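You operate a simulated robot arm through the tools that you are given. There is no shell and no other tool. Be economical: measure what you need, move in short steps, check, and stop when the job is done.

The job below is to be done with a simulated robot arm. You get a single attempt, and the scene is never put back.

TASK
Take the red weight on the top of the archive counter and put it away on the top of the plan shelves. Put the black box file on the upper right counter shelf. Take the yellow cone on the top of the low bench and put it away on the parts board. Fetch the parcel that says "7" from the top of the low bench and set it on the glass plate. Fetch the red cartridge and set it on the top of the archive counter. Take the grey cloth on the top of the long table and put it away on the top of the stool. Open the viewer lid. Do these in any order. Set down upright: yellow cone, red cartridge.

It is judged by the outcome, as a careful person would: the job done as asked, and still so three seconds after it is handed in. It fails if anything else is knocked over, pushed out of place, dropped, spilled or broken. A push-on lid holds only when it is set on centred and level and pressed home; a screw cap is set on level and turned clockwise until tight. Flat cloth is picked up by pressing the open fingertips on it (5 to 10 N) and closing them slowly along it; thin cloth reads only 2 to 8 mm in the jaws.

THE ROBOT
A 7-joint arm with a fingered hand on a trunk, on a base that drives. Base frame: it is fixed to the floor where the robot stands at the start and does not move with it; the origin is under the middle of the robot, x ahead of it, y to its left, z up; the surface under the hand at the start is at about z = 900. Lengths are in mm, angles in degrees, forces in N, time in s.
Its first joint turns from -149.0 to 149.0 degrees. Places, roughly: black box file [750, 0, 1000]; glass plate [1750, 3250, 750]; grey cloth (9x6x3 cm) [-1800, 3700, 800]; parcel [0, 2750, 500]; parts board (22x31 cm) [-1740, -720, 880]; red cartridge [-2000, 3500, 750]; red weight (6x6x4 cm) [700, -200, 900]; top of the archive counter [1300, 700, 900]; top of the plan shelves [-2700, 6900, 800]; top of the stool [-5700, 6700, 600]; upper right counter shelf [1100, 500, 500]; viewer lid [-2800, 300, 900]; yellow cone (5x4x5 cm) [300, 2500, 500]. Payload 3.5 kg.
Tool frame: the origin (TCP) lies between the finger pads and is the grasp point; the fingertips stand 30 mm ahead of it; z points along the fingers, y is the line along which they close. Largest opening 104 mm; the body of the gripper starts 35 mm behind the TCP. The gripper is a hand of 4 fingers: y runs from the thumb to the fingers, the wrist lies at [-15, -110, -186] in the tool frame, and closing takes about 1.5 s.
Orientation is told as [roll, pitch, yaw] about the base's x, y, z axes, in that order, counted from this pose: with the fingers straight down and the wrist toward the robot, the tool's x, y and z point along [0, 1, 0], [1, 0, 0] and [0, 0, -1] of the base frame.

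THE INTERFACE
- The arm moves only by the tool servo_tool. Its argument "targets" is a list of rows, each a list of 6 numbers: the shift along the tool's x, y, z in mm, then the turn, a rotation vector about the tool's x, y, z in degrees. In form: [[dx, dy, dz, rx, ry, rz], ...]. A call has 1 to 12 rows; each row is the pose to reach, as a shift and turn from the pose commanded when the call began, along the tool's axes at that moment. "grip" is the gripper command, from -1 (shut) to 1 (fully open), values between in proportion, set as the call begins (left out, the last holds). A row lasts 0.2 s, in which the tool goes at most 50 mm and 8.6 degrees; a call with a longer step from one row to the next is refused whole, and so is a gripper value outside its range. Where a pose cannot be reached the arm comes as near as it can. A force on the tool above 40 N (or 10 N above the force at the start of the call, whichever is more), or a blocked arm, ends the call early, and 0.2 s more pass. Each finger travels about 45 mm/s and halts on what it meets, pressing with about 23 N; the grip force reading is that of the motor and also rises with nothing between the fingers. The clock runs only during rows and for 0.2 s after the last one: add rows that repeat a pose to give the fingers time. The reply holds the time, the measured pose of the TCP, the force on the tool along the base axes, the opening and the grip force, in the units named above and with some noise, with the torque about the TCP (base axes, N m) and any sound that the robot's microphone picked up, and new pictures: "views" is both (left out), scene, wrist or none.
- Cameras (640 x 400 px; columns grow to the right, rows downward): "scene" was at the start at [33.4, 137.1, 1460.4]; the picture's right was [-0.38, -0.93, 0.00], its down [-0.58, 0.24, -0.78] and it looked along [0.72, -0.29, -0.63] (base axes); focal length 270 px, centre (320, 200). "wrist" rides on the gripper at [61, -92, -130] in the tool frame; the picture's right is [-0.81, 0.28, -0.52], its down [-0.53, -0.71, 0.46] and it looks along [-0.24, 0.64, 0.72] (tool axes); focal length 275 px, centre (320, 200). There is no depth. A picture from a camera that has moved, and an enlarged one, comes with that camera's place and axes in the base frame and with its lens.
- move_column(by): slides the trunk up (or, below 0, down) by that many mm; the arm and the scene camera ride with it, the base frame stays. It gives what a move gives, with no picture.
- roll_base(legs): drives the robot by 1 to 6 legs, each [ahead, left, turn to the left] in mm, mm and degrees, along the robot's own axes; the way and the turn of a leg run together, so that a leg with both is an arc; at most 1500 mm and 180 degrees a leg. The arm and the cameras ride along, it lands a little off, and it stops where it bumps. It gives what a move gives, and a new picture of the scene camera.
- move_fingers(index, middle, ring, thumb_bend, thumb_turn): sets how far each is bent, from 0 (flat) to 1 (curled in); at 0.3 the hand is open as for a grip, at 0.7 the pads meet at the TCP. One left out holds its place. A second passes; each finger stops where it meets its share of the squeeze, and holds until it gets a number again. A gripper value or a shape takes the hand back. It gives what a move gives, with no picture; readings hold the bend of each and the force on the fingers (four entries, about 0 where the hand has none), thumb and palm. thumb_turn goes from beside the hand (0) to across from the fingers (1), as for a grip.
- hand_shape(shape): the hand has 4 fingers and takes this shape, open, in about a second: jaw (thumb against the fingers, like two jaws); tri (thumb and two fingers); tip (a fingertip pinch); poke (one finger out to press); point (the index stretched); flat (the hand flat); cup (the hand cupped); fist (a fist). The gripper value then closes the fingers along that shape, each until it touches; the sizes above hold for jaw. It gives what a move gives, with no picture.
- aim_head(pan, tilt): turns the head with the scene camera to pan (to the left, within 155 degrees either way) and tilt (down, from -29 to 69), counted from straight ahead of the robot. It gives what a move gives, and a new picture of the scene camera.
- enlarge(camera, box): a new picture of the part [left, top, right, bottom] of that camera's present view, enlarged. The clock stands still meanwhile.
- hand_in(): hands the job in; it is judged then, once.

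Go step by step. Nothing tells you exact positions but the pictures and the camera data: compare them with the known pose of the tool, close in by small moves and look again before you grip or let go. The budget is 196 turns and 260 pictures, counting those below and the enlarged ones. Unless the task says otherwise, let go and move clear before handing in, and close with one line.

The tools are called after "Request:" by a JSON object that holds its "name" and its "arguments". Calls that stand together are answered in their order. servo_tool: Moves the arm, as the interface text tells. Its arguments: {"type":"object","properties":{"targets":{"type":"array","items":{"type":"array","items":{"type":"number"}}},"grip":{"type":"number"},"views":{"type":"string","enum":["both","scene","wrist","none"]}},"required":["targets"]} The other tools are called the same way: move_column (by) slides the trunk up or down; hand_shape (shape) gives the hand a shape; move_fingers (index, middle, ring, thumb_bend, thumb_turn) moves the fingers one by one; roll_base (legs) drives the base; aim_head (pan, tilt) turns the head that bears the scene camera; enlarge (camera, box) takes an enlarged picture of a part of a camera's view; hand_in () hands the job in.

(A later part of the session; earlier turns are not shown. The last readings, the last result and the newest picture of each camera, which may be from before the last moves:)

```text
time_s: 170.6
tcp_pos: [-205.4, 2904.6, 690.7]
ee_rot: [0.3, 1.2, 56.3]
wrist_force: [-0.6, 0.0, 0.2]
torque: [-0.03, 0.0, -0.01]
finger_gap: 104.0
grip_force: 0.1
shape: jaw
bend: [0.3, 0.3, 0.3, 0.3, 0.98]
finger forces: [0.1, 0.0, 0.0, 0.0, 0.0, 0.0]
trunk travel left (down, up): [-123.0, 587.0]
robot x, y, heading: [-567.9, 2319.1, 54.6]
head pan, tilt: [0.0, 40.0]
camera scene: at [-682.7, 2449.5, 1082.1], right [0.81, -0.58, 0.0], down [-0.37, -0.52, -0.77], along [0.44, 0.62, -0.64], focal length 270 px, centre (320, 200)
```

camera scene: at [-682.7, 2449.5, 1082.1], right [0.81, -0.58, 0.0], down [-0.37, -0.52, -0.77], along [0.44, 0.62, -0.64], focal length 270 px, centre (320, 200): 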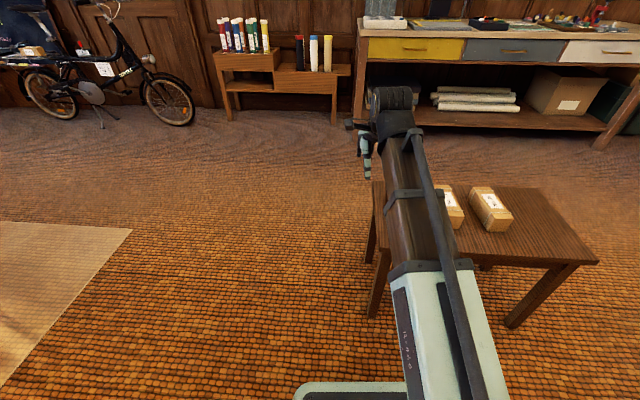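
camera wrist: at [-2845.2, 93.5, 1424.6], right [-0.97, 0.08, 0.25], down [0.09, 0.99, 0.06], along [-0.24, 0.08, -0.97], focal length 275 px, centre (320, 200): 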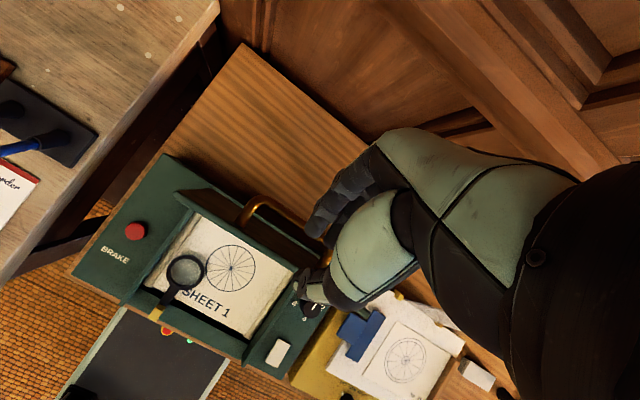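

Request:
{"name": "roll_base", "arguments": {"legs": [[-60, -165, -3.5]]}}

Request:
{"name": "servo_tool", "arguments": {"targets": [[0, 0, 0, 0, 0, 8.3], [0, 0, 0, 0, 0, 16.6], [0, 0, 0, 0, 0, 25], [0, 0, 0, 0, 0, 33.3], [0, 0, 0, 0, 0, 41.6], [0, 0, 0, 0, 0, 50], [0, 0, 0, 0, 0, 58.3], [0, 0, 0, 0, 0, 66.6], [0, 0, 0, 0, 0, 75], [0, 0, 0, 0, 0, 83.3], [0, 0, 0, 0, 0, 90], [0, 0, 0, 0, 0, 90]]}}

```text
time_s: 172.1
tcp_pos: [-75.5, 2736.7, 689.5]
ee_rot: [0.2, 1.2, 52.6]
wrist_force: [0.5, 0.9, 0.0]
torque: [0.01, -0.05, 0.01]
finger_gap: 103.5
grip_force: 0.0
shape: jaw
bend: [0.3, 0.3, 0.3, 0.3, 0.98]
finger forces: [0.0, 0.0, 0.1, 0.0, 0.1, 0.0]
trunk travel left (down, up): [-123.0, 587.0]
robot x, y, heading: [-473.7, 2169.0, 50.9]
head pan, tilt: [0.0, 40.0]
camera scene: at [-580.4, 2311.0, 1082.0], right [0.78, -0.63, 0.0], down [-0.4, -0.5, -0.77], along [0.48, 0.6, -0.64], focal length 270 px, centre (320, 200)
```

scene: 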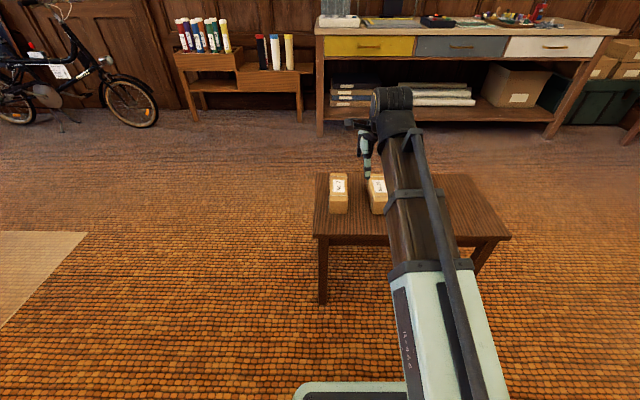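

```text
time_s: 174.7
tcp_pos: [-75.5, 2735.4, 690.8]
ee_rot: [-1.2, 0.3, -37.5]
wrist_force: [0.5, -0.2, 1.0]
torque: [0.02, 0.0, 0.02]
finger_gap: 103.8
grip_force: 0.1
shape: jaw
bend: [0.3, 0.3, 0.3, 0.3, 0.98]
finger forces: [0.0, 0.0, 0.0, 0.0, 0.1, 0.1]
trunk travel left (down, up): [-123.0, 587.0]
robot x, y, heading: [-469.1, 2171.2, 51.2]
head pan, tilt: [0.0, 40.0]
camera scene: at [-580.4, 2311.0, 1082.0], right [0.78, -0.63, 0.0], down [-0.4, -0.5, -0.77], along [0.48, 0.6, -0.64], focal length 270 px, centre (320, 200)
camera wrist: at [-109.4, 2841.5, 818.4], right [-0.27, -0.8, 0.53], down [-0.9, 0.01, -0.44], along [0.35, -0.6, -0.72], focal length 275 px, centre (320, 200)
```

scene: 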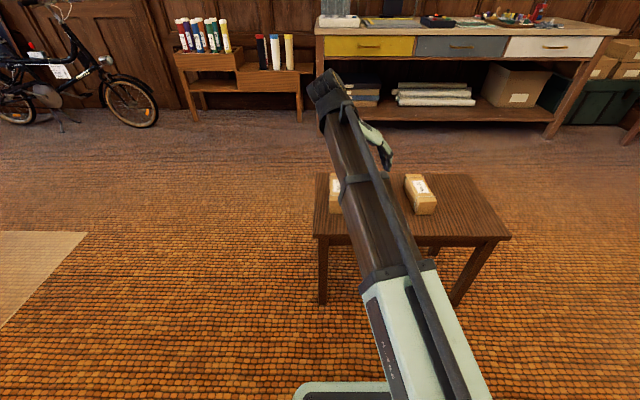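
wrist: 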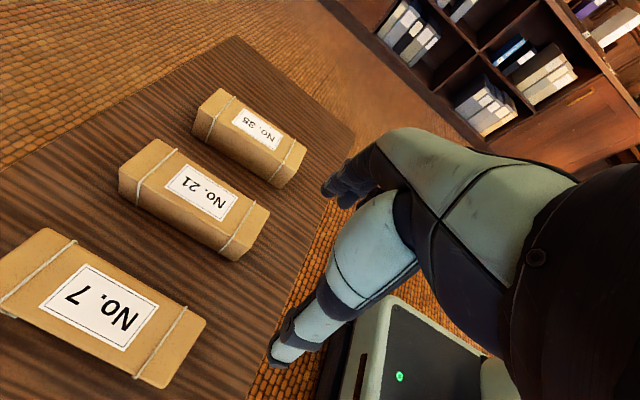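

Request:
{"name": "servo_tool", "arguments": {"targets": [[40, -20, 0, 0, 0, 0], [75, -42, 0, 0, 0, 0], [96, -56, 0, 0, 0, 0], [96, -56, 30, 0, 0, 0], [96, -56, 60, 0, 0, 0]]}}

Request:
{"name": "enlarge", "arguments": {"camera": "scene", "box": [280, 130, 440, 230]}}

```text
time_s: 175.9
tcp_pos: [-63.5, 2845.7, 626.6]
ee_rot: [-1.2, 0.4, -37.4]
wrist_force: [-0.3, -0.5, -1.1]
torque: [-0.01, 0.0, -0.01]
finger_gap: 103.7
grip_force: 0.1
shape: jaw
bend: [0.3, 0.3, 0.3, 0.3, 0.98]
finger forces: [0.0, 0.0, 0.0, 0.0, 0.0, 0.0]
trunk travel left (down, up): [-123.0, 587.0]
robot x, y, heading: [-470.4, 2172.8, 51.0]
head pan, tilt: [0.0, 40.0]
camera scene: at [-580.4, 2310.9, 1082.1], right [0.78, -0.63, 0.0], down [-0.4, -0.5, -0.77], along [0.48, 0.6, -0.64], focal length 270 px, centre (320, 200)
camera wrist: at [-97.7, 2952.0, 755.7], right [-0.26, -0.8, 0.53], down [-0.9, 0.0, -0.44], along [0.35, -0.59, -0.72], focal length 275 px, centre (320, 200)
```

scene: 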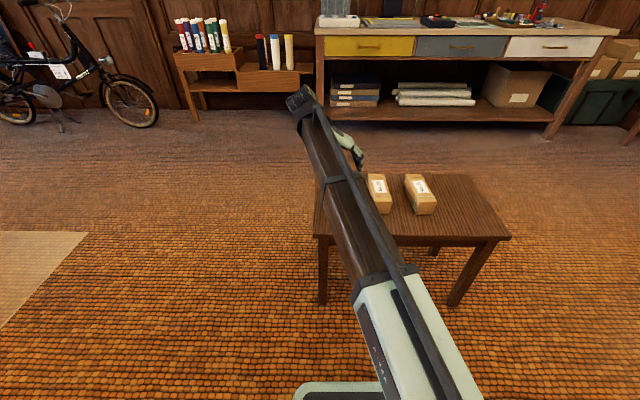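
wrist: 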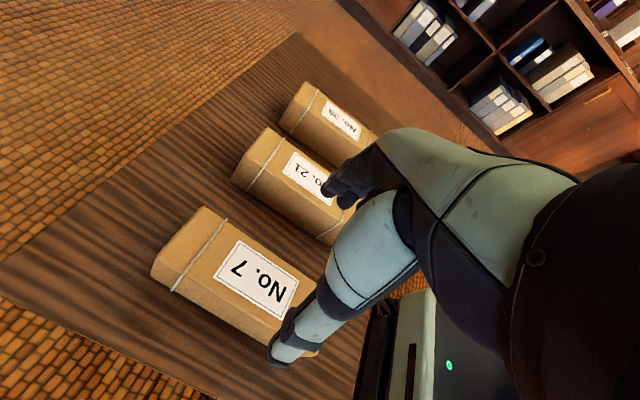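

```text
4.00 times, centred on (360, 180) of scene
camera zoom: at [-580.4, 2310.9, 1082.1], right [0.78, -0.63, 0.0], down [-0.4, -0.5, -0.77], along [0.48, 0.6, -0.64], focal length 1082 px, centre (160, 280)
```

zoom: 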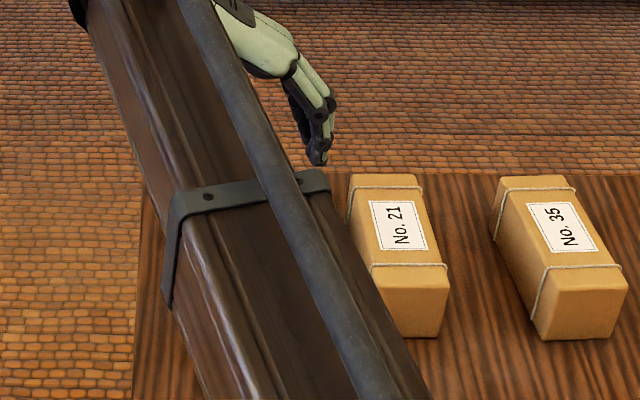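

Request:
{"name": "servo_tool", "arguments": {"targets": [[12, -7, 0, 0, 0, 0], [12, -7, 30, 0, 0, 0], [12, -7, 50, 0, 0, 0], [12, -7, 50, 0, 0, 0]], "views": "wrist"}}

```text
time_s: 176.9
tcp_pos: [-61.8, 2859.1, 576.8]
ee_rot: [-1.1, 0.3, -37.5]
wrist_force: [-0.1, 0.5, -0.1]
torque: [0.03, 0.0, 0.02]
finger_gap: 103.7
grip_force: 0.0
shape: jaw
bend: [0.3, 0.3, 0.3, 0.3, 0.98]
finger forces: [0.1, 0.0, 0.0, 0.1, 0.0, 0.0]
trunk travel left (down, up): [-123.0, 587.0]
robot x, y, heading: [-472.2, 2174.2, 50.7]
head pan, tilt: [0.0, 40.0]
camera wrist: at [-95.9, 2964.1, 706.4], right [-0.26, -0.8, 0.53], down [-0.9, 0.0, -0.44], along [0.35, -0.59, -0.72], focal length 275 px, centre (320, 200)
```

wrist: 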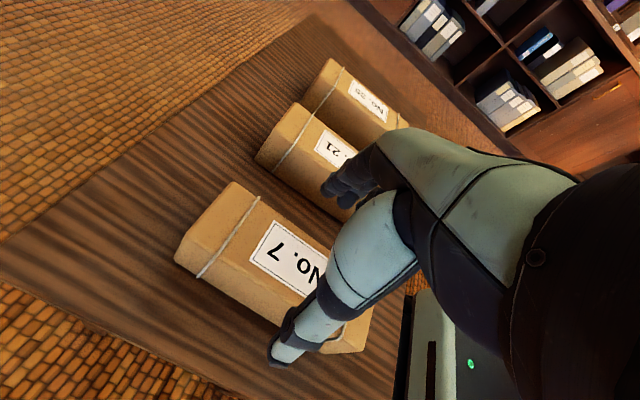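

Request:
{"name": "servo_tool", "arguments": {"targets": [[0, 0, 25, 0, 0, 0], [0, 0, 50, 0, 0, 0], [0, 0, 66, 0, 0, 0], [0, 0, 66, 0, 0, 0]], "views": "wrist"}}

```text
time_s: 177.9
tcp_pos: [-62.8, 2856.8, 512.0]
ee_rot: [-1.2, 0.3, -37.4]
wrist_force: [0.7, -0.2, 0.0]
torque: [0.01, -0.01, 0.0]
finger_gap: 103.6
grip_force: 0.0
shape: jaw
bend: [0.3, 0.3, 0.3, 0.3, 0.98]
finger forces: [0.0, 0.0, 0.0, 0.1, 0.1, 0.0]
trunk travel left (down, up): [-123.0, 587.0]
robot x, y, heading: [-470.9, 2175.1, 51.0]
head pan, tilt: [0.0, 40.0]
camera wrist: at [-96.6, 2963.8, 640.1], right [-0.26, -0.8, 0.53], down [-0.9, 0.0, -0.44], along [0.35, -0.59, -0.72], focal length 275 px, centre (320, 200)
```

wrist: 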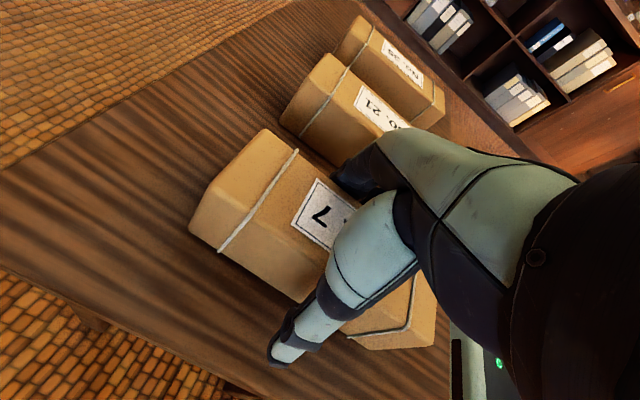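

The parcel lies between the thumb and fingers, so I'll close and lift a little.

Request:
{"name": "servo_tool", "arguments": {"targets": [[0, 0, 0, 0, 0, 0], [0, 0, 0, 0, 0, 0], [0, 0, 0, 0, 0, 0], [0, 0, 0, 0, 0, 0], [0, 0, 0, 0, 0, 0], [0, 0, 0, 0, 0, 0], [0, 0, 0, 0, 0, 0]], "grip": -1, "views": "none"}}

Request:
{"name": "move_column", "arguments": {"by": 60}}

Request:
{"name": "servo_tool", "arguments": {"targets": [[0, 0, 0, 0, 0, 0]], "views": "wrist"}}

```text
time_s: 179.5
tcp_pos: [-63.1, 2858.8, 511.3]
ee_rot: [-1.2, 0.4, -37.3]
wrist_force: [0.2, -0.3, -0.1]
torque: [0.0, 0.02, 0.04]
finger_gap: 54.7
grip_force: 22.9
shape: jaw
bend: [0.28, 0.39, 0.37, 0.73, 1.0]
finger forces: [11.7, 6.2, 2.8, 0.0, 20.8, 0.0]
trunk travel left (down, up): [-123.0, 587.0]
robot x, y, heading: [-474.9, 2172.1, 51.1]
head pan, tilt: [0.0, 40.0]
```

```text
time_s: 180.5
tcp_pos: [-63.1, 2857.6, 571.9]
ee_rot: [-1.2, 0.4, -37.4]
wrist_force: [0.1, 0.0, -4.8]
torque: [0.03, -0.02, 0.03]
finger_gap: 54.7
grip_force: 22.4
shape: jaw
bend: [0.28, 0.39, 0.37, 0.73, 1.0]
finger forces: [11.8, 6.2, 2.9, 0.0, 20.7, 0.1]
trunk travel left (down, up): [-183.0, 527.0]
robot x, y, heading: [-472.8, 2172.1, 50.8]
head pan, tilt: [0.0, 40.0]
```

```text
time_s: 180.9
tcp_pos: [-62.3, 2857.6, 571.0]
ee_rot: [-1.2, 0.3, -37.3]
wrist_force: [-0.3, 0.3, -4.0]
torque: [0.03, -0.01, -0.02]
finger_gap: 54.9
grip_force: 23.1
shape: jaw
bend: [0.28, 0.39, 0.37, 0.73, 1.0]
finger forces: [11.9, 6.0, 2.8, 0.1, 20.7, 0.0]
trunk travel left (down, up): [-183.0, 527.0]
robot x, y, heading: [-472.7, 2174.1, 51.1]
head pan, tilt: [0.0, 40.0]
camera wrist: at [-96.5, 2963.9, 700.0], right [-0.26, -0.8, 0.53], down [-0.9, 0.0, -0.44], along [0.35, -0.59, -0.72], focal length 275 px, centre (320, 200)
```

wrist: 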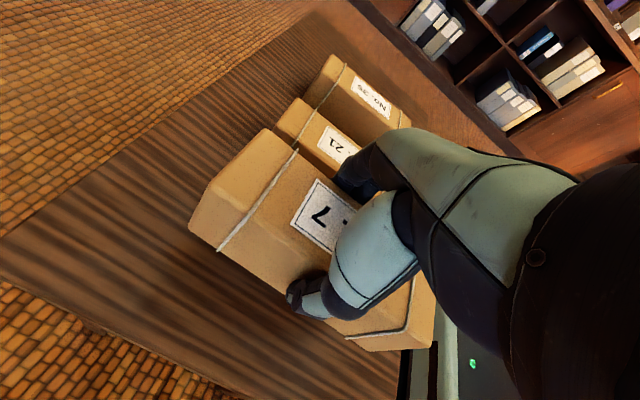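

Parcel 7 is held. I'll raise it and drive around the bench to the worktable with the glass plate.

Request:
{"name": "move_column", "arguments": {"by": 400}}

Request:
{"name": "roll_base", "arguments": {"legs": [[-100, 0, 0], [0, -860, 0], [1150, 0, 0]]}}

Request:
{"name": "enlarge", "arguments": {"camera": "scene", "box": [160, 20, 480, 220]}}

```text
time_s: 184.7
tcp_pos: [-63.3, 2857.7, 970.4]
ee_rot: [-1.2, 0.3, -37.4]
wrist_force: [0.2, -0.4, -5.0]
torque: [0.0, 0.02, -0.01]
finger_gap: 54.8
grip_force: 23.1
shape: jaw
bend: [0.28, 0.39, 0.37, 0.73, 1.0]
finger forces: [11.8, 6.1, 2.7, 0.0, 20.7, 0.0]
trunk travel left (down, up): [-583.0, 127.0]
robot x, y, heading: [-474.8, 2174.4, 51.0]
head pan, tilt: [0.0, 40.0]
```

```text
time_s: 195.5
tcp_pos: [1275.5, 3131.7, 971.7]
ee_rot: [-1.3, 0.3, -37.8]
wrist_force: [-0.3, 0.3, -4.2]
torque: [0.04, -0.02, -0.04]
finger_gap: 54.8
grip_force: 23.3
shape: jaw
bend: [0.28, 0.39, 0.37, 0.73, 1.0]
finger forces: [11.8, 6.1, 2.8, 0.0, 20.8, 0.1]
trunk travel left (down, up): [-583.0, 127.0]
robot x, y, heading: [859.2, 2448.3, 50.3]
head pan, tilt: [0.0, 40.0]
camera scene: at [753.3, 2589.0, 1542.0], right [0.77, -0.64, 0.0], down [-0.41, -0.5, -0.77], along [0.49, 0.59, -0.64], focal length 270 px, centre (320, 200)
```

scene: 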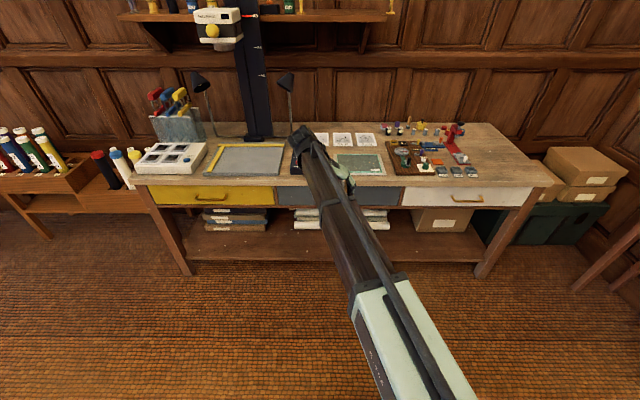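

```text
2.00 times, centred on (320, 120) of scene
camera zoom: at [753.3, 2589.0, 1542.0], right [0.77, -0.64, 0.0], down [-0.41, -0.5, -0.77], along [0.49, 0.59, -0.64], focal length 541 px, centre (320, 360)
```

zoom: 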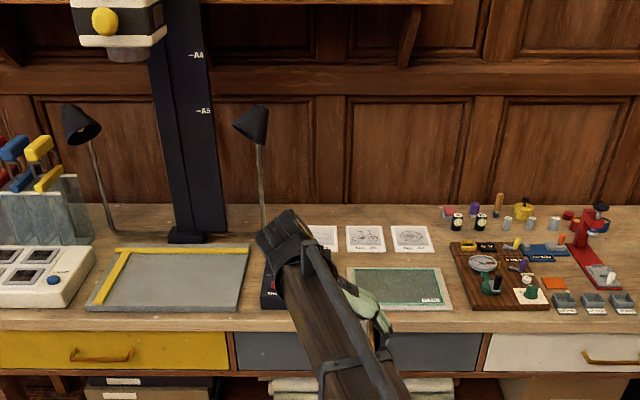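

Request:
{"name": "enlarge", "arguments": {"camera": "scene", "box": [320, 120, 480, 220]}}

```text
4.00 times, centred on (400, 170) of scene
camera zoom: at [753.3, 2589.0, 1542.0], right [0.77, -0.64, 0.0], down [-0.41, -0.5, -0.77], along [0.49, 0.59, -0.64], focal length 1082 px, centre (0, 320)
```

zoom: 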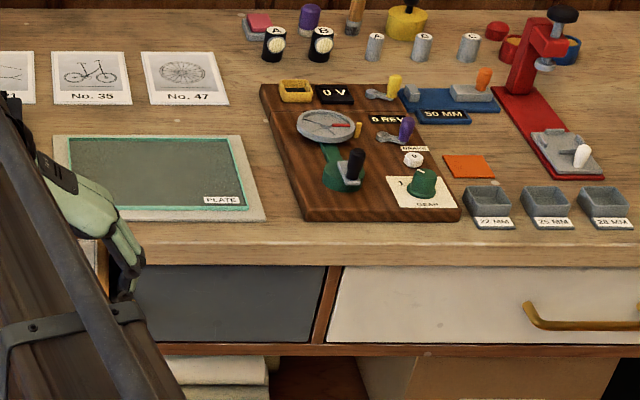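

The glass plate is the greenish one labelled PLATE, on the bench at about z 755. I'll move the parcel over it.

Request:
{"name": "roll_base", "arguments": {"legs": [[0, -166, 0], [460, 0, 0]]}}

Request:
{"name": "servo_tool", "arguments": {"targets": [[0, 0, 20, 0, 0, 0], [0, 0, 40, 0, 0, 0]], "views": "wrist"}}

Request:
{"name": "enlarge", "arguments": {"camera": "scene", "box": [240, 120, 480, 270]}}

```text
time_s: 199.2
tcp_pos: [1695.1, 3372.8, 971.2]
ee_rot: [-1.3, 0.3, -38.1]
wrist_force: [0.4, 0.1, -3.2]
torque: [0.01, -0.02, 0.01]
finger_gap: 54.7
grip_force: 22.8
shape: jaw
bend: [0.28, 0.39, 0.37, 0.73, 1.0]
finger forces: [11.9, 6.2, 2.8, 0.0, 20.9, 0.1]
trunk travel left (down, up): [-583.0, 127.0]
robot x, y, heading: [1277.9, 2692.7, 50.4]
head pan, tilt: [0.0, 40.0]
camera scene: at [1170.4, 2833.2, 1542.0], right [0.77, -0.64, 0.0], down [-0.41, -0.49, -0.77], along [0.49, 0.59, -0.64], focal length 270 px, centre (320, 200)
```

scene: 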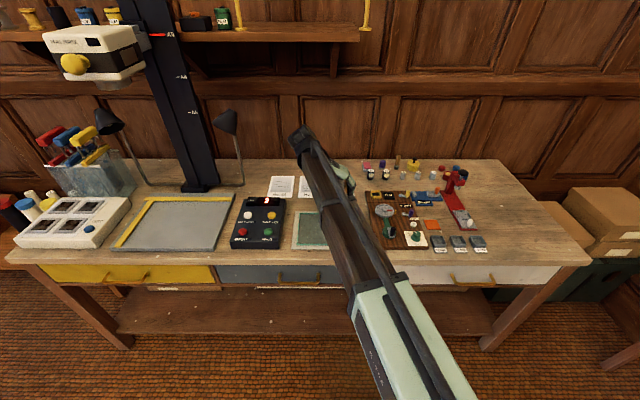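

```text
time_s: 199.8
tcp_pos: [1696.1, 3371.9, 930.7]
ee_rot: [-1.2, 0.3, -38.2]
wrist_force: [0.3, 0.1, -4.6]
torque: [0.01, 0.0, -0.03]
finger_gap: 54.6
grip_force: 22.6
shape: jaw
bend: [0.28, 0.39, 0.37, 0.73, 1.0]
finger forces: [11.8, 6.2, 2.8, 0.1, 20.9, 0.0]
trunk travel left (down, up): [-583.0, 127.0]
robot x, y, heading: [1276.5, 2689.7, 50.3]
head pan, tilt: [0.0, 40.0]
camera wrist: at [1662.3, 3478.3, 1060.1], right [-0.27, -0.8, 0.53], down [-0.9, 0.02, -0.44], along [0.34, -0.6, -0.72], focal length 275 px, centre (320, 200)
```

wrist: 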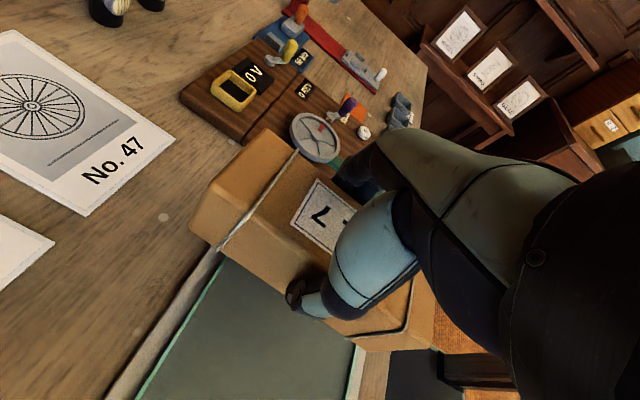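

```text
2.67 times, centred on (360, 195) of scene
camera zoom: at [1170.2, 2833.0, 1542.0], right [0.77, -0.64, 0.0], down [-0.41, -0.49, -0.77], along [0.49, 0.59, -0.64], focal length 721 px, centre (213, 213)
```

zoom: 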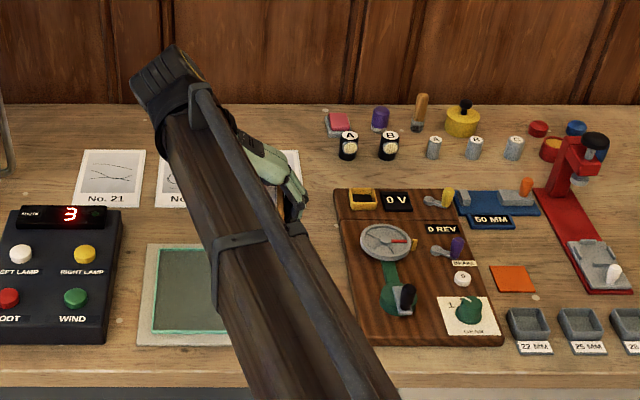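

Cross-checking puts the glass surface at about z 817, with its centre at (1643, 3358). I'll shift over it and lower partway.

Request:
{"name": "servo_tool", "arguments": {"targets": [[-22, -16, 0, 0, 0, 0], [-44, -33, 0, 0, 0, 0], [-44, -33, 20, 0, 0, 0], [-44, -33, 40, 0, 0, 0], [-44, -33, 40, 0, 0, 0]], "views": "wrist"}}

Request:
{"name": "enlarge", "arguments": {"camera": "scene", "box": [240, 120, 480, 270]}}

```text
time_s: 201.0
tcp_pos: [1640.4, 3357.2, 889.7]
ee_rot: [-1.2, 0.4, -38.1]
wrist_force: [0.3, -0.2, -2.5]
torque: [0.05, 0.0, -0.01]
finger_gap: 54.9
grip_force: 23.0
shape: jaw
bend: [0.28, 0.39, 0.37, 0.73, 1.0]
finger forces: [11.9, 6.1, 2.8, 0.1, 20.9, 0.1]
trunk travel left (down, up): [-583.0, 127.0]
robot x, y, heading: [1277.5, 2692.6, 50.1]
head pan, tilt: [0.0, 40.0]
camera wrist: at [1607.5, 3463.5, 1018.9], right [-0.27, -0.8, 0.53], down [-0.9, 0.01, -0.44], along [0.34, -0.6, -0.72], focal length 275 px, centre (320, 200)
```

wrist: 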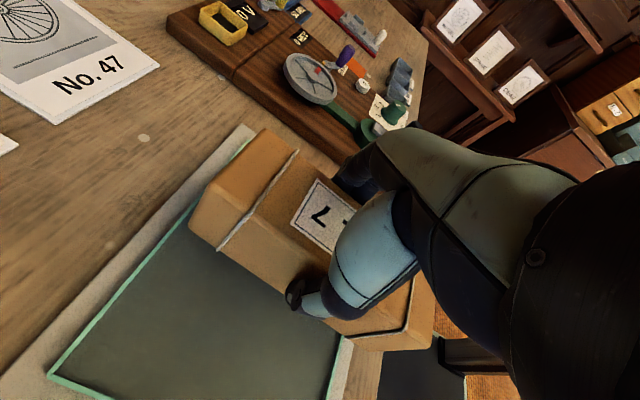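

```text
2.67 times, centred on (360, 195) of scene
camera zoom: at [1170.0, 2832.8, 1542.0], right [0.77, -0.64, 0.0], down [-0.41, -0.49, -0.77], along [0.49, 0.59, -0.64], focal length 721 px, centre (213, 213)
```

zoom: 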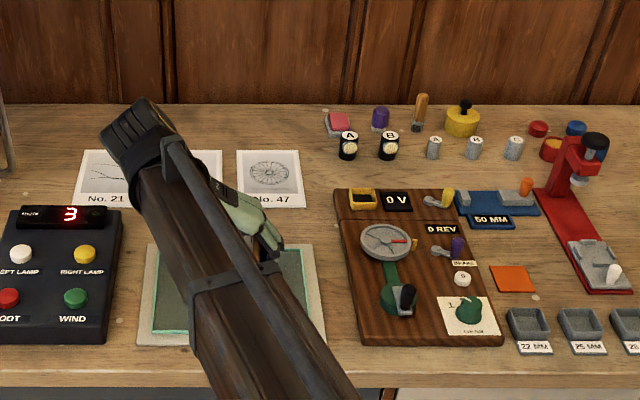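

Request:
{"name": "servo_tool", "arguments": {"targets": [[2, 0, 10, 0, 0, 0], [2, 0, 18, 0, 0, 0], [2, 0, 23, 0, 0, 0], [2, 0, 26, 0, 0, 0], [2, 0, 28, 0, 0, 0], [2, 0, 30, 0, 0, 0]], "views": "wrist"}}

```text
time_s: 202.4
tcp_pos: [1641.3, 3358.5, 863.5]
ee_rot: [-1.2, 0.3, -38.2]
wrist_force: [0.8, 0.5, 1.1]
torque: [0.0, -0.01, 0.0]
finger_gap: 54.7
grip_force: 23.0
shape: jaw
bend: [0.28, 0.39, 0.37, 0.73, 1.0]
finger forces: [12.2, 6.3, 3.1, 0.0, 21.0, 0.0]
trunk travel left (down, up): [-583.0, 127.0]
robot x, y, heading: [1275.7, 2699.2, 50.3]
head pan, tilt: [0.0, 40.0]
camera wrist: at [1608.5, 3464.8, 991.3], right [-0.28, -0.8, 0.53], down [-0.9, 0.02, -0.44], along [0.34, -0.6, -0.72], focal length 275 px, centre (320, 200)
```

wrist: 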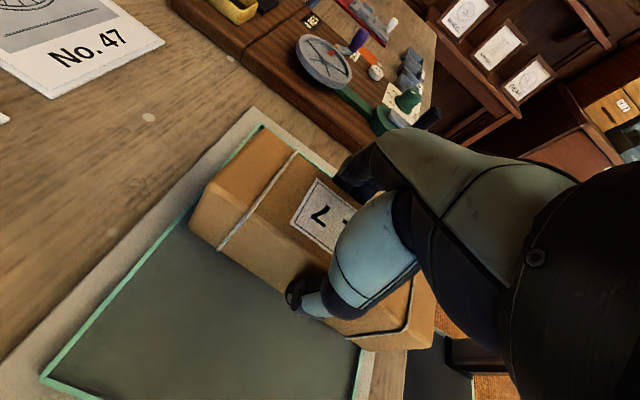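

Request:
{"name": "servo_tool", "arguments": {"targets": [[0, 0, 0, 0, 0, 0], [0, 0, 0, 0, 0, 0], [0, 0, 0, 0, 0, 0], [0, 0, 0, 0, 0, 0], [0, 0, 0, 0, 0, 0], [0, 0, -20, 0, 0, 0], [0, 0, -50, 0, 0, 0], [0, 0, -90, 0, 0, 0], [0, 0, -120, 0, 0, 0]], "grip": 0.8, "views": "wrist"}}

```text
time_s: 204.4
tcp_pos: [1643.7, 3360.9, 982.3]
ee_rot: [-1.2, 0.3, -38.1]
wrist_force: [-0.6, 0.5, -0.2]
torque: [0.03, -0.02, 0.01]
finger_gap: 93.4
grip_force: 0.0
shape: jaw
bend: [0.29, 0.32, 0.3, 0.35, 0.98]
finger forces: [0.1, 0.0, 0.1, 0.0, 0.0, 0.0]
trunk travel left (down, up): [-583.0, 127.0]
robot x, y, heading: [1273.5, 2692.1, 50.3]
head pan, tilt: [0.0, 40.0]
camera wrist: at [1610.8, 3467.1, 1111.0], right [-0.28, -0.8, 0.53], down [-0.9, 0.02, -0.44], along [0.34, -0.6, -0.72], focal length 275 px, centre (320, 200)
```

wrist: 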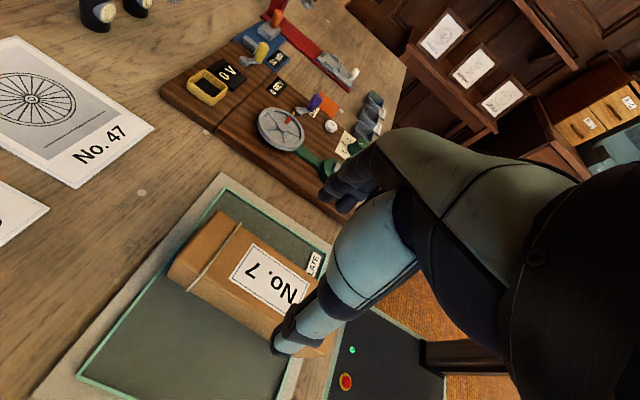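

Parcel 7 sits on the plate. Next is the red cartridge on the far table; I'll rotate the hand back and drive around the low bench.

Request:
{"name": "servo_tool", "arguments": {"targets": [[0, 0, 0, 0, 0, -8], [0, 0, 0, 0, 0, -16], [0, 0, -10, 0, 0, -24], [0, 0, -20, 0, 0, -32], [0, 0, -30, 0, 0, -40], [0, 0, -40, 0, 0, -48], [0, 0, -40, 0, 0, -56], [0, 0, -40, 0, 0, -64], [0, 0, -40, 0, 0, -72], [0, 0, -40, 0, 0, -80], [0, 0, -40, 0, 0, -88]], "views": "none"}}

Request:
{"name": "roll_base", "arguments": {"legs": [[-150, 0, 0], [0, 0, 90], [1400, 0, 0], [650, 0, 0]]}}

Request:
{"name": "aim_head", "arguments": {"pan": 45, "tilt": 25}}

```text
time_s: 206.8
tcp_pos: [1643.7, 3361.2, 1022.9]
ee_rot: [0.3, 1.2, 50.0]
wrist_force: [0.3, -0.1, -0.2]
torque: [0.02, -0.01, 0.01]
finger_gap: 93.6
grip_force: 0.1
shape: jaw
bend: [0.29, 0.32, 0.3, 0.35, 0.98]
finger forces: [0.1, 0.0, 0.1, 0.0, 0.0, 0.1]
trunk travel left (down, up): [-583.0, 127.0]
robot x, y, heading: [1273.7, 2691.5, 50.2]
head pan, tilt: [0.0, 40.0]
```

```text
time_s: 222.0
tcp_pos: [-1104.1, 4237.7, 1022.2]
ee_rot: [0.1, 1.2, 140.5]
wrist_force: [-0.1, -0.1, 0.1]
torque: [-0.01, -0.01, -0.01]
finger_gap: 93.5
grip_force: 0.1
shape: jaw
bend: [0.29, 0.32, 0.3, 0.35, 0.98]
finger forces: [0.0, 0.0, 0.0, 0.0, 0.0, 0.0]
trunk travel left (down, up): [-583.0, 127.0]
robot x, y, heading: [-433.5, 3875.2, 140.8]
head pan, tilt: [0.0, 40.0]
camera scene: at [-574.0, 3770.6, 1542.0], right [0.63, 0.78, 0.0], down [0.5, -0.41, -0.77], along [-0.59, 0.48, -0.64], focal length 270 px, centre (320, 200)
```

scene: 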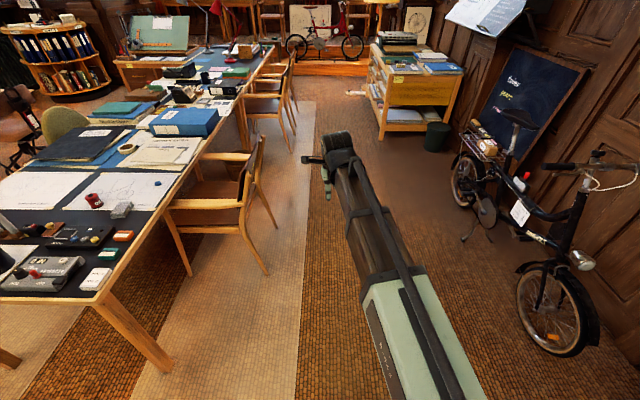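

```text
time_s: 223.1
tcp_pos: [-1105.8, 4238.2, 1022.9]
ee_rot: [0.4, 1.1, 140.6]
wrist_force: [0.0, 0.0, -0.4]
torque: [0.0, 0.03, -0.01]
finger_gap: 93.5
grip_force: 0.0
shape: jaw
bend: [0.29, 0.32, 0.3, 0.35, 0.98]
finger forces: [0.0, 0.0, 0.1, 0.0, 0.0, 0.0]
trunk travel left (down, up): [-583.0, 127.0]
robot x, y, heading: [-432.8, 3879.4, 140.9]
head pan, tilt: [45.0, 25.0]
camera scene: at [-599.4, 3707.4, 1565.3], right [-0.1, 0.99, 0.0], down [0.42, 0.04, -0.91], along [-0.9, -0.09, -0.42], focal length 270 px, centre (320, 200)
```

scene: 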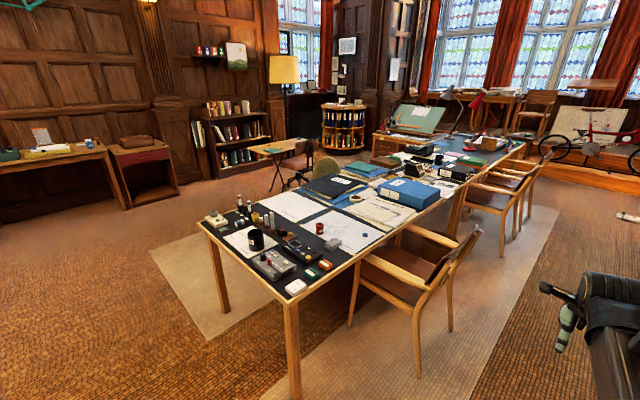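

Request:
{"name": "enlarge", "arguments": {"camera": "scene", "box": [190, 180, 390, 305]}}

Request:
{"name": "enlarge", "arguments": {"camera": "scene", "box": [300, 130, 500, 255]}}

```text
3.20 times, centred on (290, 242) of scene
camera zoom: at [-599.4, 3707.4, 1565.3], right [-0.1, 0.99, 0.0], down [0.42, 0.04, -0.91], along [-0.9, -0.09, -0.42], focal length 866 px, centre (416, 64)
```

zoom: 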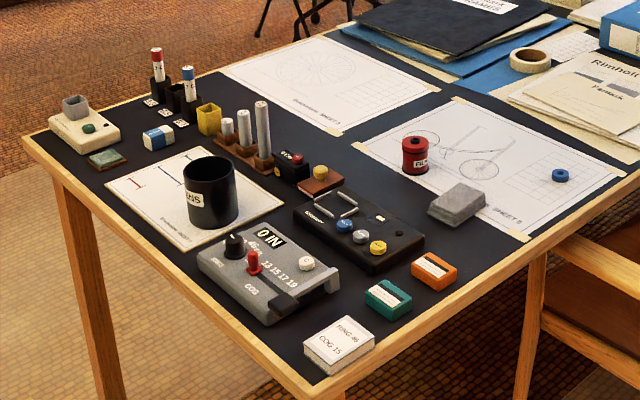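

```text
3.20 times, centred on (400, 192) of scene
camera zoom: at [-599.4, 3707.4, 1565.3], right [-0.1, 0.99, 0.0], down [0.42, 0.04, -0.91], along [-0.9, -0.09, -0.42], focal length 866 px, centre (64, 224)
```

zoom: 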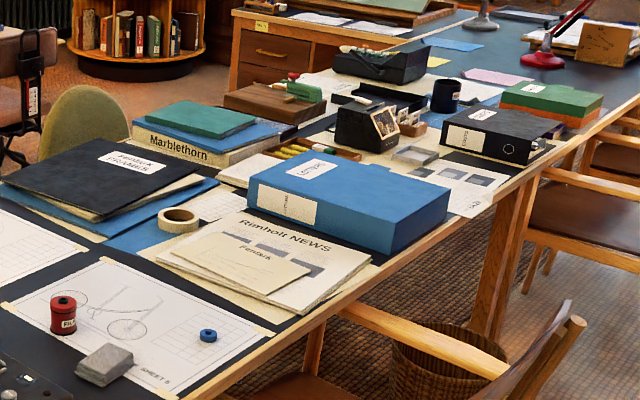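

The red FILM canister and the folded grey cloth are both near the table's near end. I'll approach the corner diagonally.

Request:
{"name": "roll_base", "arguments": {"legs": [[280, 580, 0], [0, 0, 42]]}}

Request:
{"name": "aim_head", "arguments": {"pan": 0, "tilt": 45}}

Request:
{"name": "servo_tool", "arguments": {"targets": [[0, 0, 0, 0, 0, 0]], "views": "wrist", "grip": 1}}

```text
time_s: 228.6
tcp_pos: [-1753.5, 3411.5, 1021.8]
ee_rot: [0.4, 1.1, -176.3]
wrist_force: [0.4, -0.3, -0.4]
torque: [0.02, 0.0, 0.01]
finger_gap: 93.7
grip_force: 0.1
shape: jaw
bend: [0.29, 0.32, 0.3, 0.35, 0.98]
finger forces: [0.0, 0.0, 0.0, 0.1, 0.0, 0.1]
trunk travel left (down, up): [-583.0, 127.0]
robot x, y, heading: [-1015.0, 3602.2, -176.3]
head pan, tilt: [45.0, 25.0]
camera scene: at [-1021.8, 3370.2, 1565.3], right [-0.75, 0.66, 0.0], down [0.28, 0.32, -0.91], along [-0.6, -0.68, -0.42], focal length 270 px, centre (320, 200)
```

scene: 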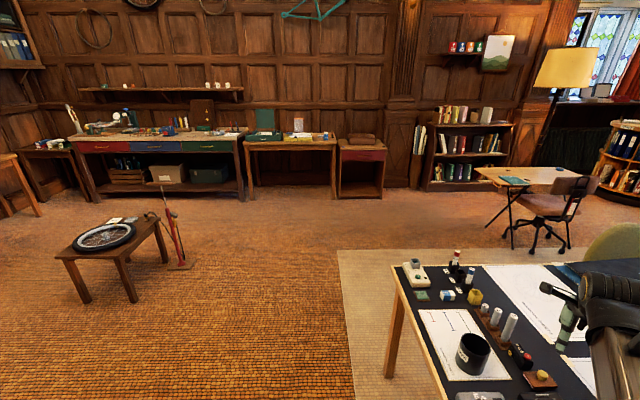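

```text
time_s: 229.8
tcp_pos: [-1752.4, 3412.5, 1023.0]
ee_rot: [0.3, 1.2, -176.3]
wrist_force: [1.7, 0.3, -0.3]
torque: [0.01, -0.01, 0.04]
finger_gap: 93.4
grip_force: 0.0
shape: jaw
bend: [0.29, 0.32, 0.3, 0.35, 0.98]
finger forces: [0.0, 0.1, 0.0, 0.0, 0.0, 0.0]
trunk travel left (down, up): [-583.0, 127.0]
robot x, y, heading: [-1017.5, 3603.6, -175.9]
head pan, tilt: [0.0, 45.0]
camera scene: at [-1042.5, 3434.0, 1534.8], right [-0.07, 1.0, 0.0], down [0.71, 0.05, -0.71], along [-0.71, -0.05, -0.71], focal length 270 px, centre (320, 200)
```

scene: 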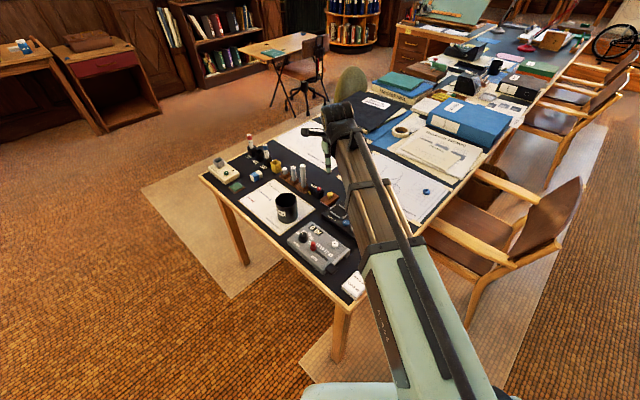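

```text
time_s: 230.2
tcp_pos: [-1753.3, 3411.7, 1022.5]
ee_rot: [0.3, 1.2, -176.5]
wrist_force: [0.0, 0.7, -1.1]
torque: [-0.02, -0.05, 0.0]
finger_gap: 103.7
grip_force: 0.1
shape: jaw
bend: [0.3, 0.3, 0.3, 0.3, 0.98]
finger forces: [0.1, 0.0, 0.0, 0.0, 0.0, 0.1]
trunk travel left (down, up): [-583.0, 127.0]
robot x, y, heading: [-1020.7, 3604.4, -176.2]
head pan, tilt: [0.0, 45.0]
camera wrist: at [-1661.0, 3357.0, 1154.8], right [-0.34, 0.79, 0.51], down [0.69, 0.57, -0.44], along [-0.64, 0.2, -0.74], focal length 275 px, centre (320, 200)
```

wrist: 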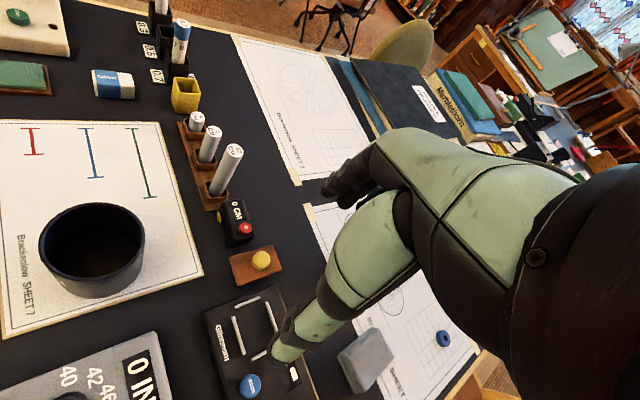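

Request:
{"name": "servo_tool", "arguments": {"targets": [[-40, 10, 0, 0, 0, 0], [-80, 20, 0, 0, 0, 0], [-120, 30, 0, 0, 0, 0], [-150, 40, 0, 0, 0, 0], [-173, 50, 0, 0, 0, 0], [-173, 50, 0, 0, 0, 0]]}}

Request:
{"name": "enlarge", "arguments": {"camera": "scene", "box": [290, 120, 490, 245]}}

```text
time_s: 231.6
tcp_pos: [-1814.8, 3581.7, 1019.7]
ee_rot: [0.3, 1.2, -176.5]
wrist_force: [-0.5, 0.4, -0.2]
torque: [-0.01, 0.0, 0.0]
finger_gap: 103.4
grip_force: 0.1
shape: jaw
bend: [0.3, 0.3, 0.3, 0.3, 0.98]
finger forces: [0.0, 0.0, 0.0, 0.0, 0.0, 0.0]
trunk travel left (down, up): [-583.0, 127.0]
robot x, y, heading: [-1016.7, 3604.3, -176.5]
head pan, tilt: [0.0, 45.0]
camera scene: at [-1042.5, 3434.2, 1534.8], right [-0.07, 1.0, 0.0], down [0.71, 0.05, -0.71], along [-0.71, -0.05, -0.71], focal length 270 px, centre (320, 200)
camera wrist: at [-1722.8, 3527.7, 1151.7], right [-0.34, 0.79, 0.51], down [0.69, 0.57, -0.44], along [-0.64, 0.2, -0.74], focal length 275 px, centre (320, 200)
```

scene: 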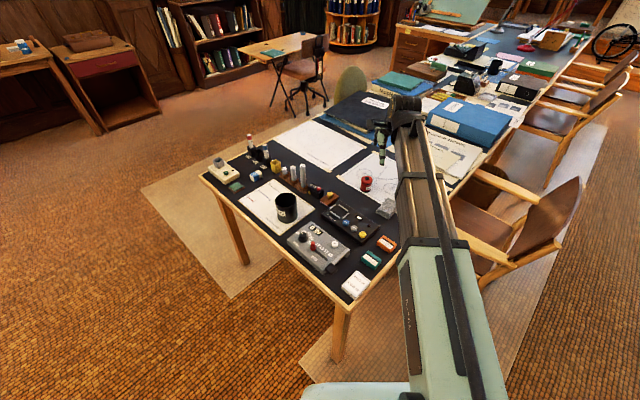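
wrist: 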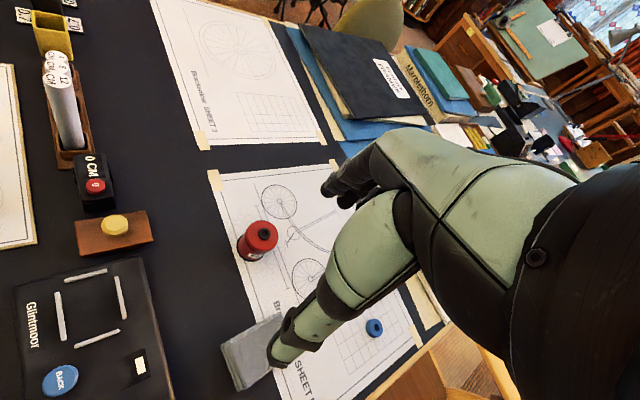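

```text
3.20 times, centred on (390, 182) of scene
camera zoom: at [-1042.5, 3434.2, 1534.8], right [-0.07, 1.0, 0.0], down [0.71, 0.05, -0.71], along [-0.71, -0.05, -0.71], focal length 866 px, centre (96, 256)
```

zoom: 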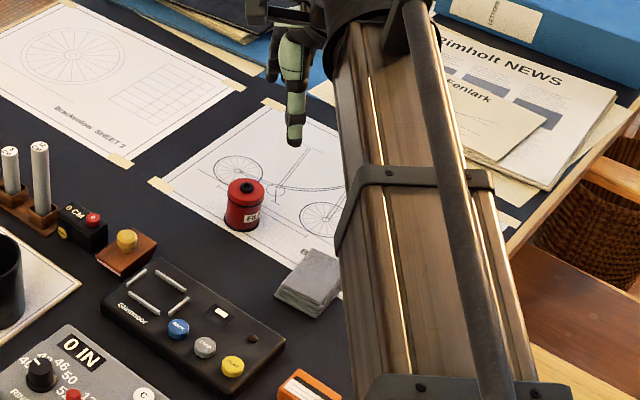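

Request:
{"name": "servo_tool", "arguments": {"targets": [[3, 30, 20, 0, 0, 0], [8, 69, 40, 0, 0, 0], [8, 69, 80, 0, 0, 0], [8, 69, 120, 0, 0, 0], [8, 69, 120, 0, 0, 0]]}}

Request:
{"name": "enlarge", "arguments": {"camera": "scene", "box": [290, 120, 490, 245]}}

```text
time_s: 232.8
tcp_pos: [-1880.1, 3568.4, 897.9]
ee_rot: [0.3, 1.2, -176.4]
wrist_force: [-0.1, 0.5, 1.2]
torque: [0.01, -0.04, 0.01]
finger_gap: 103.8
grip_force: 0.1
shape: jaw
bend: [0.3, 0.3, 0.3, 0.3, 0.98]
finger forces: [0.0, 0.0, 0.2, 0.1, 0.0, 0.0]
trunk travel left (down, up): [-583.0, 127.0]
robot x, y, heading: [-1019.0, 3607.7, -175.9]
head pan, tilt: [0.0, 45.0]
camera scene: at [-1042.6, 3434.1, 1534.8], right [-0.07, 1.0, 0.0], down [0.71, 0.05, -0.71], along [-0.71, -0.05, -0.71], focal length 270 px, centre (320, 200)
camera wrist: at [-1788.2, 3513.1, 1030.4], right [-0.34, 0.79, 0.51], down [0.69, 0.57, -0.44], along [-0.64, 0.2, -0.74], focal length 275 px, centre (320, 200)
```

scene: 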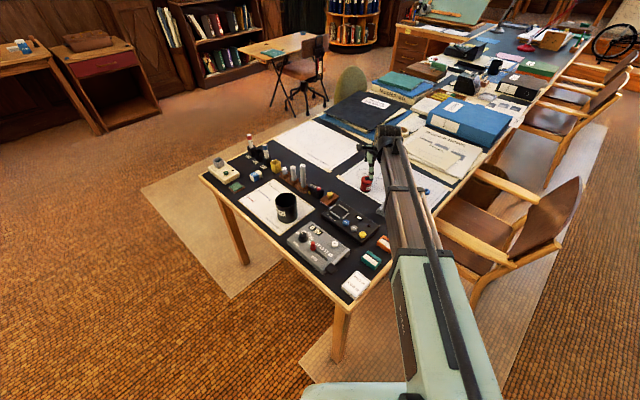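
wrist: 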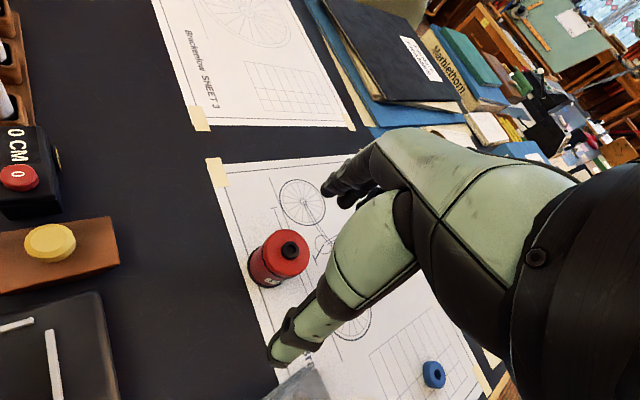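

```text
3.20 times, centred on (390, 182) of scene
camera zoom: at [-1042.6, 3434.1, 1534.8], right [-0.07, 1.0, 0.0], down [0.71, 0.05, -0.71], along [-0.71, -0.05, -0.71], focal length 866 px, centre (96, 256)
```

zoom: 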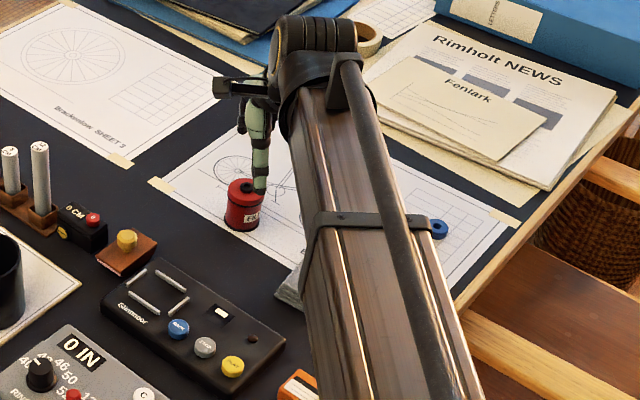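

Request:
{"name": "servo_tool", "arguments": {"targets": [[4, 10, 0, 0, 0, 0], [4, 10, 30, 0, 0, 0], [4, 10, 60, 0, 0, 0], [4, 10, 87, 0, 0, 0], [4, 10, 87, 0, 0, 0]], "views": "wrist"}}

Request:
{"name": "enlarge", "arguments": {"camera": "scene", "box": [310, 130, 430, 205]}}

```text
time_s: 234.0
tcp_pos: [-1888.9, 3565.0, 813.7]
ee_rot: [0.3, 1.2, -176.5]
wrist_force: [-0.4, 0.6, -0.5]
torque: [0.01, -0.01, 0.0]
finger_gap: 103.9
grip_force: 0.1
shape: jaw
bend: [0.3, 0.3, 0.3, 0.3, 0.98]
finger forces: [0.0, 0.0, 0.0, 0.0, 0.1, 0.0]
trunk travel left (down, up): [-583.0, 127.0]
robot x, y, heading: [-1017.5, 3604.2, -176.2]
head pan, tilt: [0.0, 45.0]
camera wrist: at [-1796.3, 3509.3, 945.9], right [-0.34, 0.79, 0.51], down [0.69, 0.57, -0.44], along [-0.64, 0.2, -0.74], focal length 275 px, centre (320, 200)
```

wrist: 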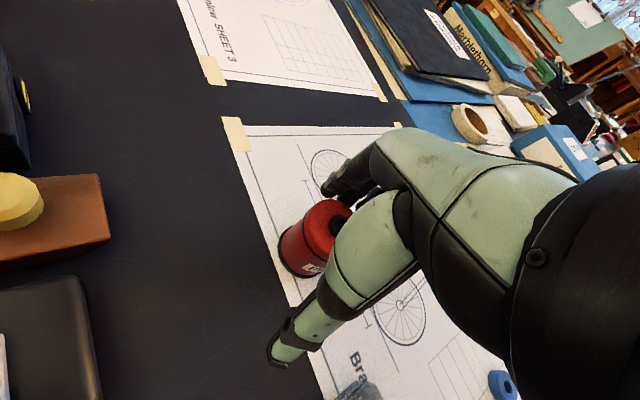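

```text
5.33 times, centred on (370, 168) of scene
camera zoom: at [-1042.5, 3434.1, 1534.8], right [-0.07, 1.0, 0.0], down [0.71, 0.05, -0.71], along [-0.71, -0.05, -0.71], focal length 1443 px, centre (53, 373)
```

zoom: 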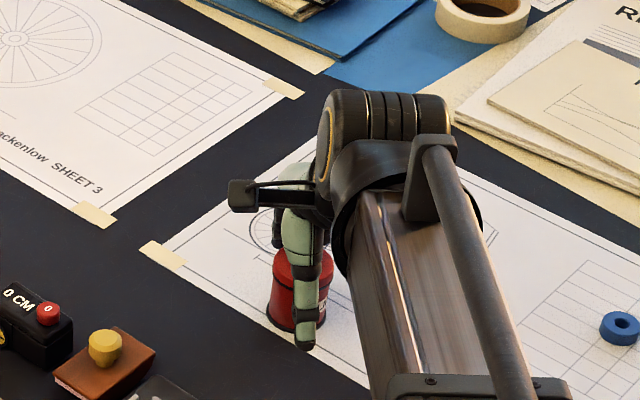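

Request:
{"name": "servo_tool", "arguments": {"targets": [[2, 4, 2, 0, 0, 0], [2, 4, 2, 0, 0, 0], [2, 4, 2, 0, 0, 0], [2, 4, 2, 0, 0, 0], [2, 4, 2, 0, 0, 0], [2, 4, 2, 0, 0, 0], [2, 4, 2, 0, 0, 0], [2, 4, 2, 0, 0, 0]], "grip": -1, "views": "wrist"}}

Request:
{"name": "move_column", "arguments": {"by": 60}}

Request:
{"name": "enlarge", "arguments": {"camera": "scene", "box": [290, 100, 450, 200]}}

```text
time_s: 235.8
tcp_pos: [-1891.9, 3562.6, 811.8]
ee_rot: [0.3, 1.3, -176.4]
wrist_force: [-1.0, -0.6, -0.5]
torque: [-0.01, 0.01, -0.01]
finger_gap: 36.5
grip_force: 22.6
shape: jaw
bend: [0.74, 0.5, 0.54, 0.73, 1.0]
finger forces: [10.5, 6.3, 2.8, 0.0, 19.2, 0.0]
trunk travel left (down, up): [-583.0, 127.0]
robot x, y, heading: [-1014.8, 3609.1, -176.0]
head pan, tilt: [0.0, 45.0]
camera wrist: at [-1799.9, 3507.2, 943.5], right [-0.34, 0.79, 0.51], down [0.69, 0.57, -0.44], along [-0.64, 0.2, -0.74], focal length 275 px, centre (320, 200)
```

wrist: 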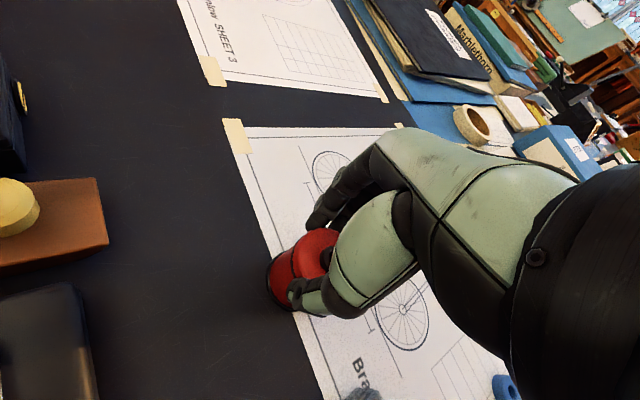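

```text
time_s: 236.8
tcp_pos: [-1891.1, 3562.9, 870.6]
ee_rot: [0.4, 1.2, -176.3]
wrist_force: [0.3, 0.9, -0.9]
torque: [0.01, -0.01, -0.02]
finger_gap: 36.7
grip_force: 22.7
shape: jaw
bend: [0.74, 0.5, 0.54, 0.73, 1.0]
finger forces: [10.5, 6.2, 2.8, 0.0, 19.2, 0.0]
trunk travel left (down, up): [-643.0, 67.0]
robot x, y, heading: [-1015.6, 3606.7, -176.2]
head pan, tilt: [0.0, 45.0]
```

```text
4.00 times, centred on (370, 150) of scene
camera zoom: at [-1042.6, 3434.1, 1594.7], right [-0.07, 1.0, 0.0], down [0.71, 0.05, -0.71], along [-0.71, -0.05, -0.71], focal length 1082 px, centre (120, 400)
```

zoom: 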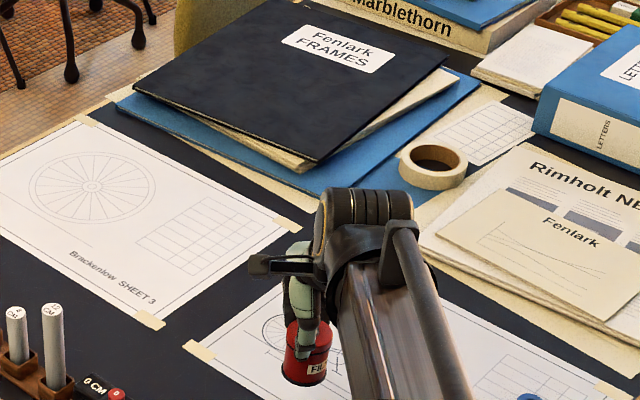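

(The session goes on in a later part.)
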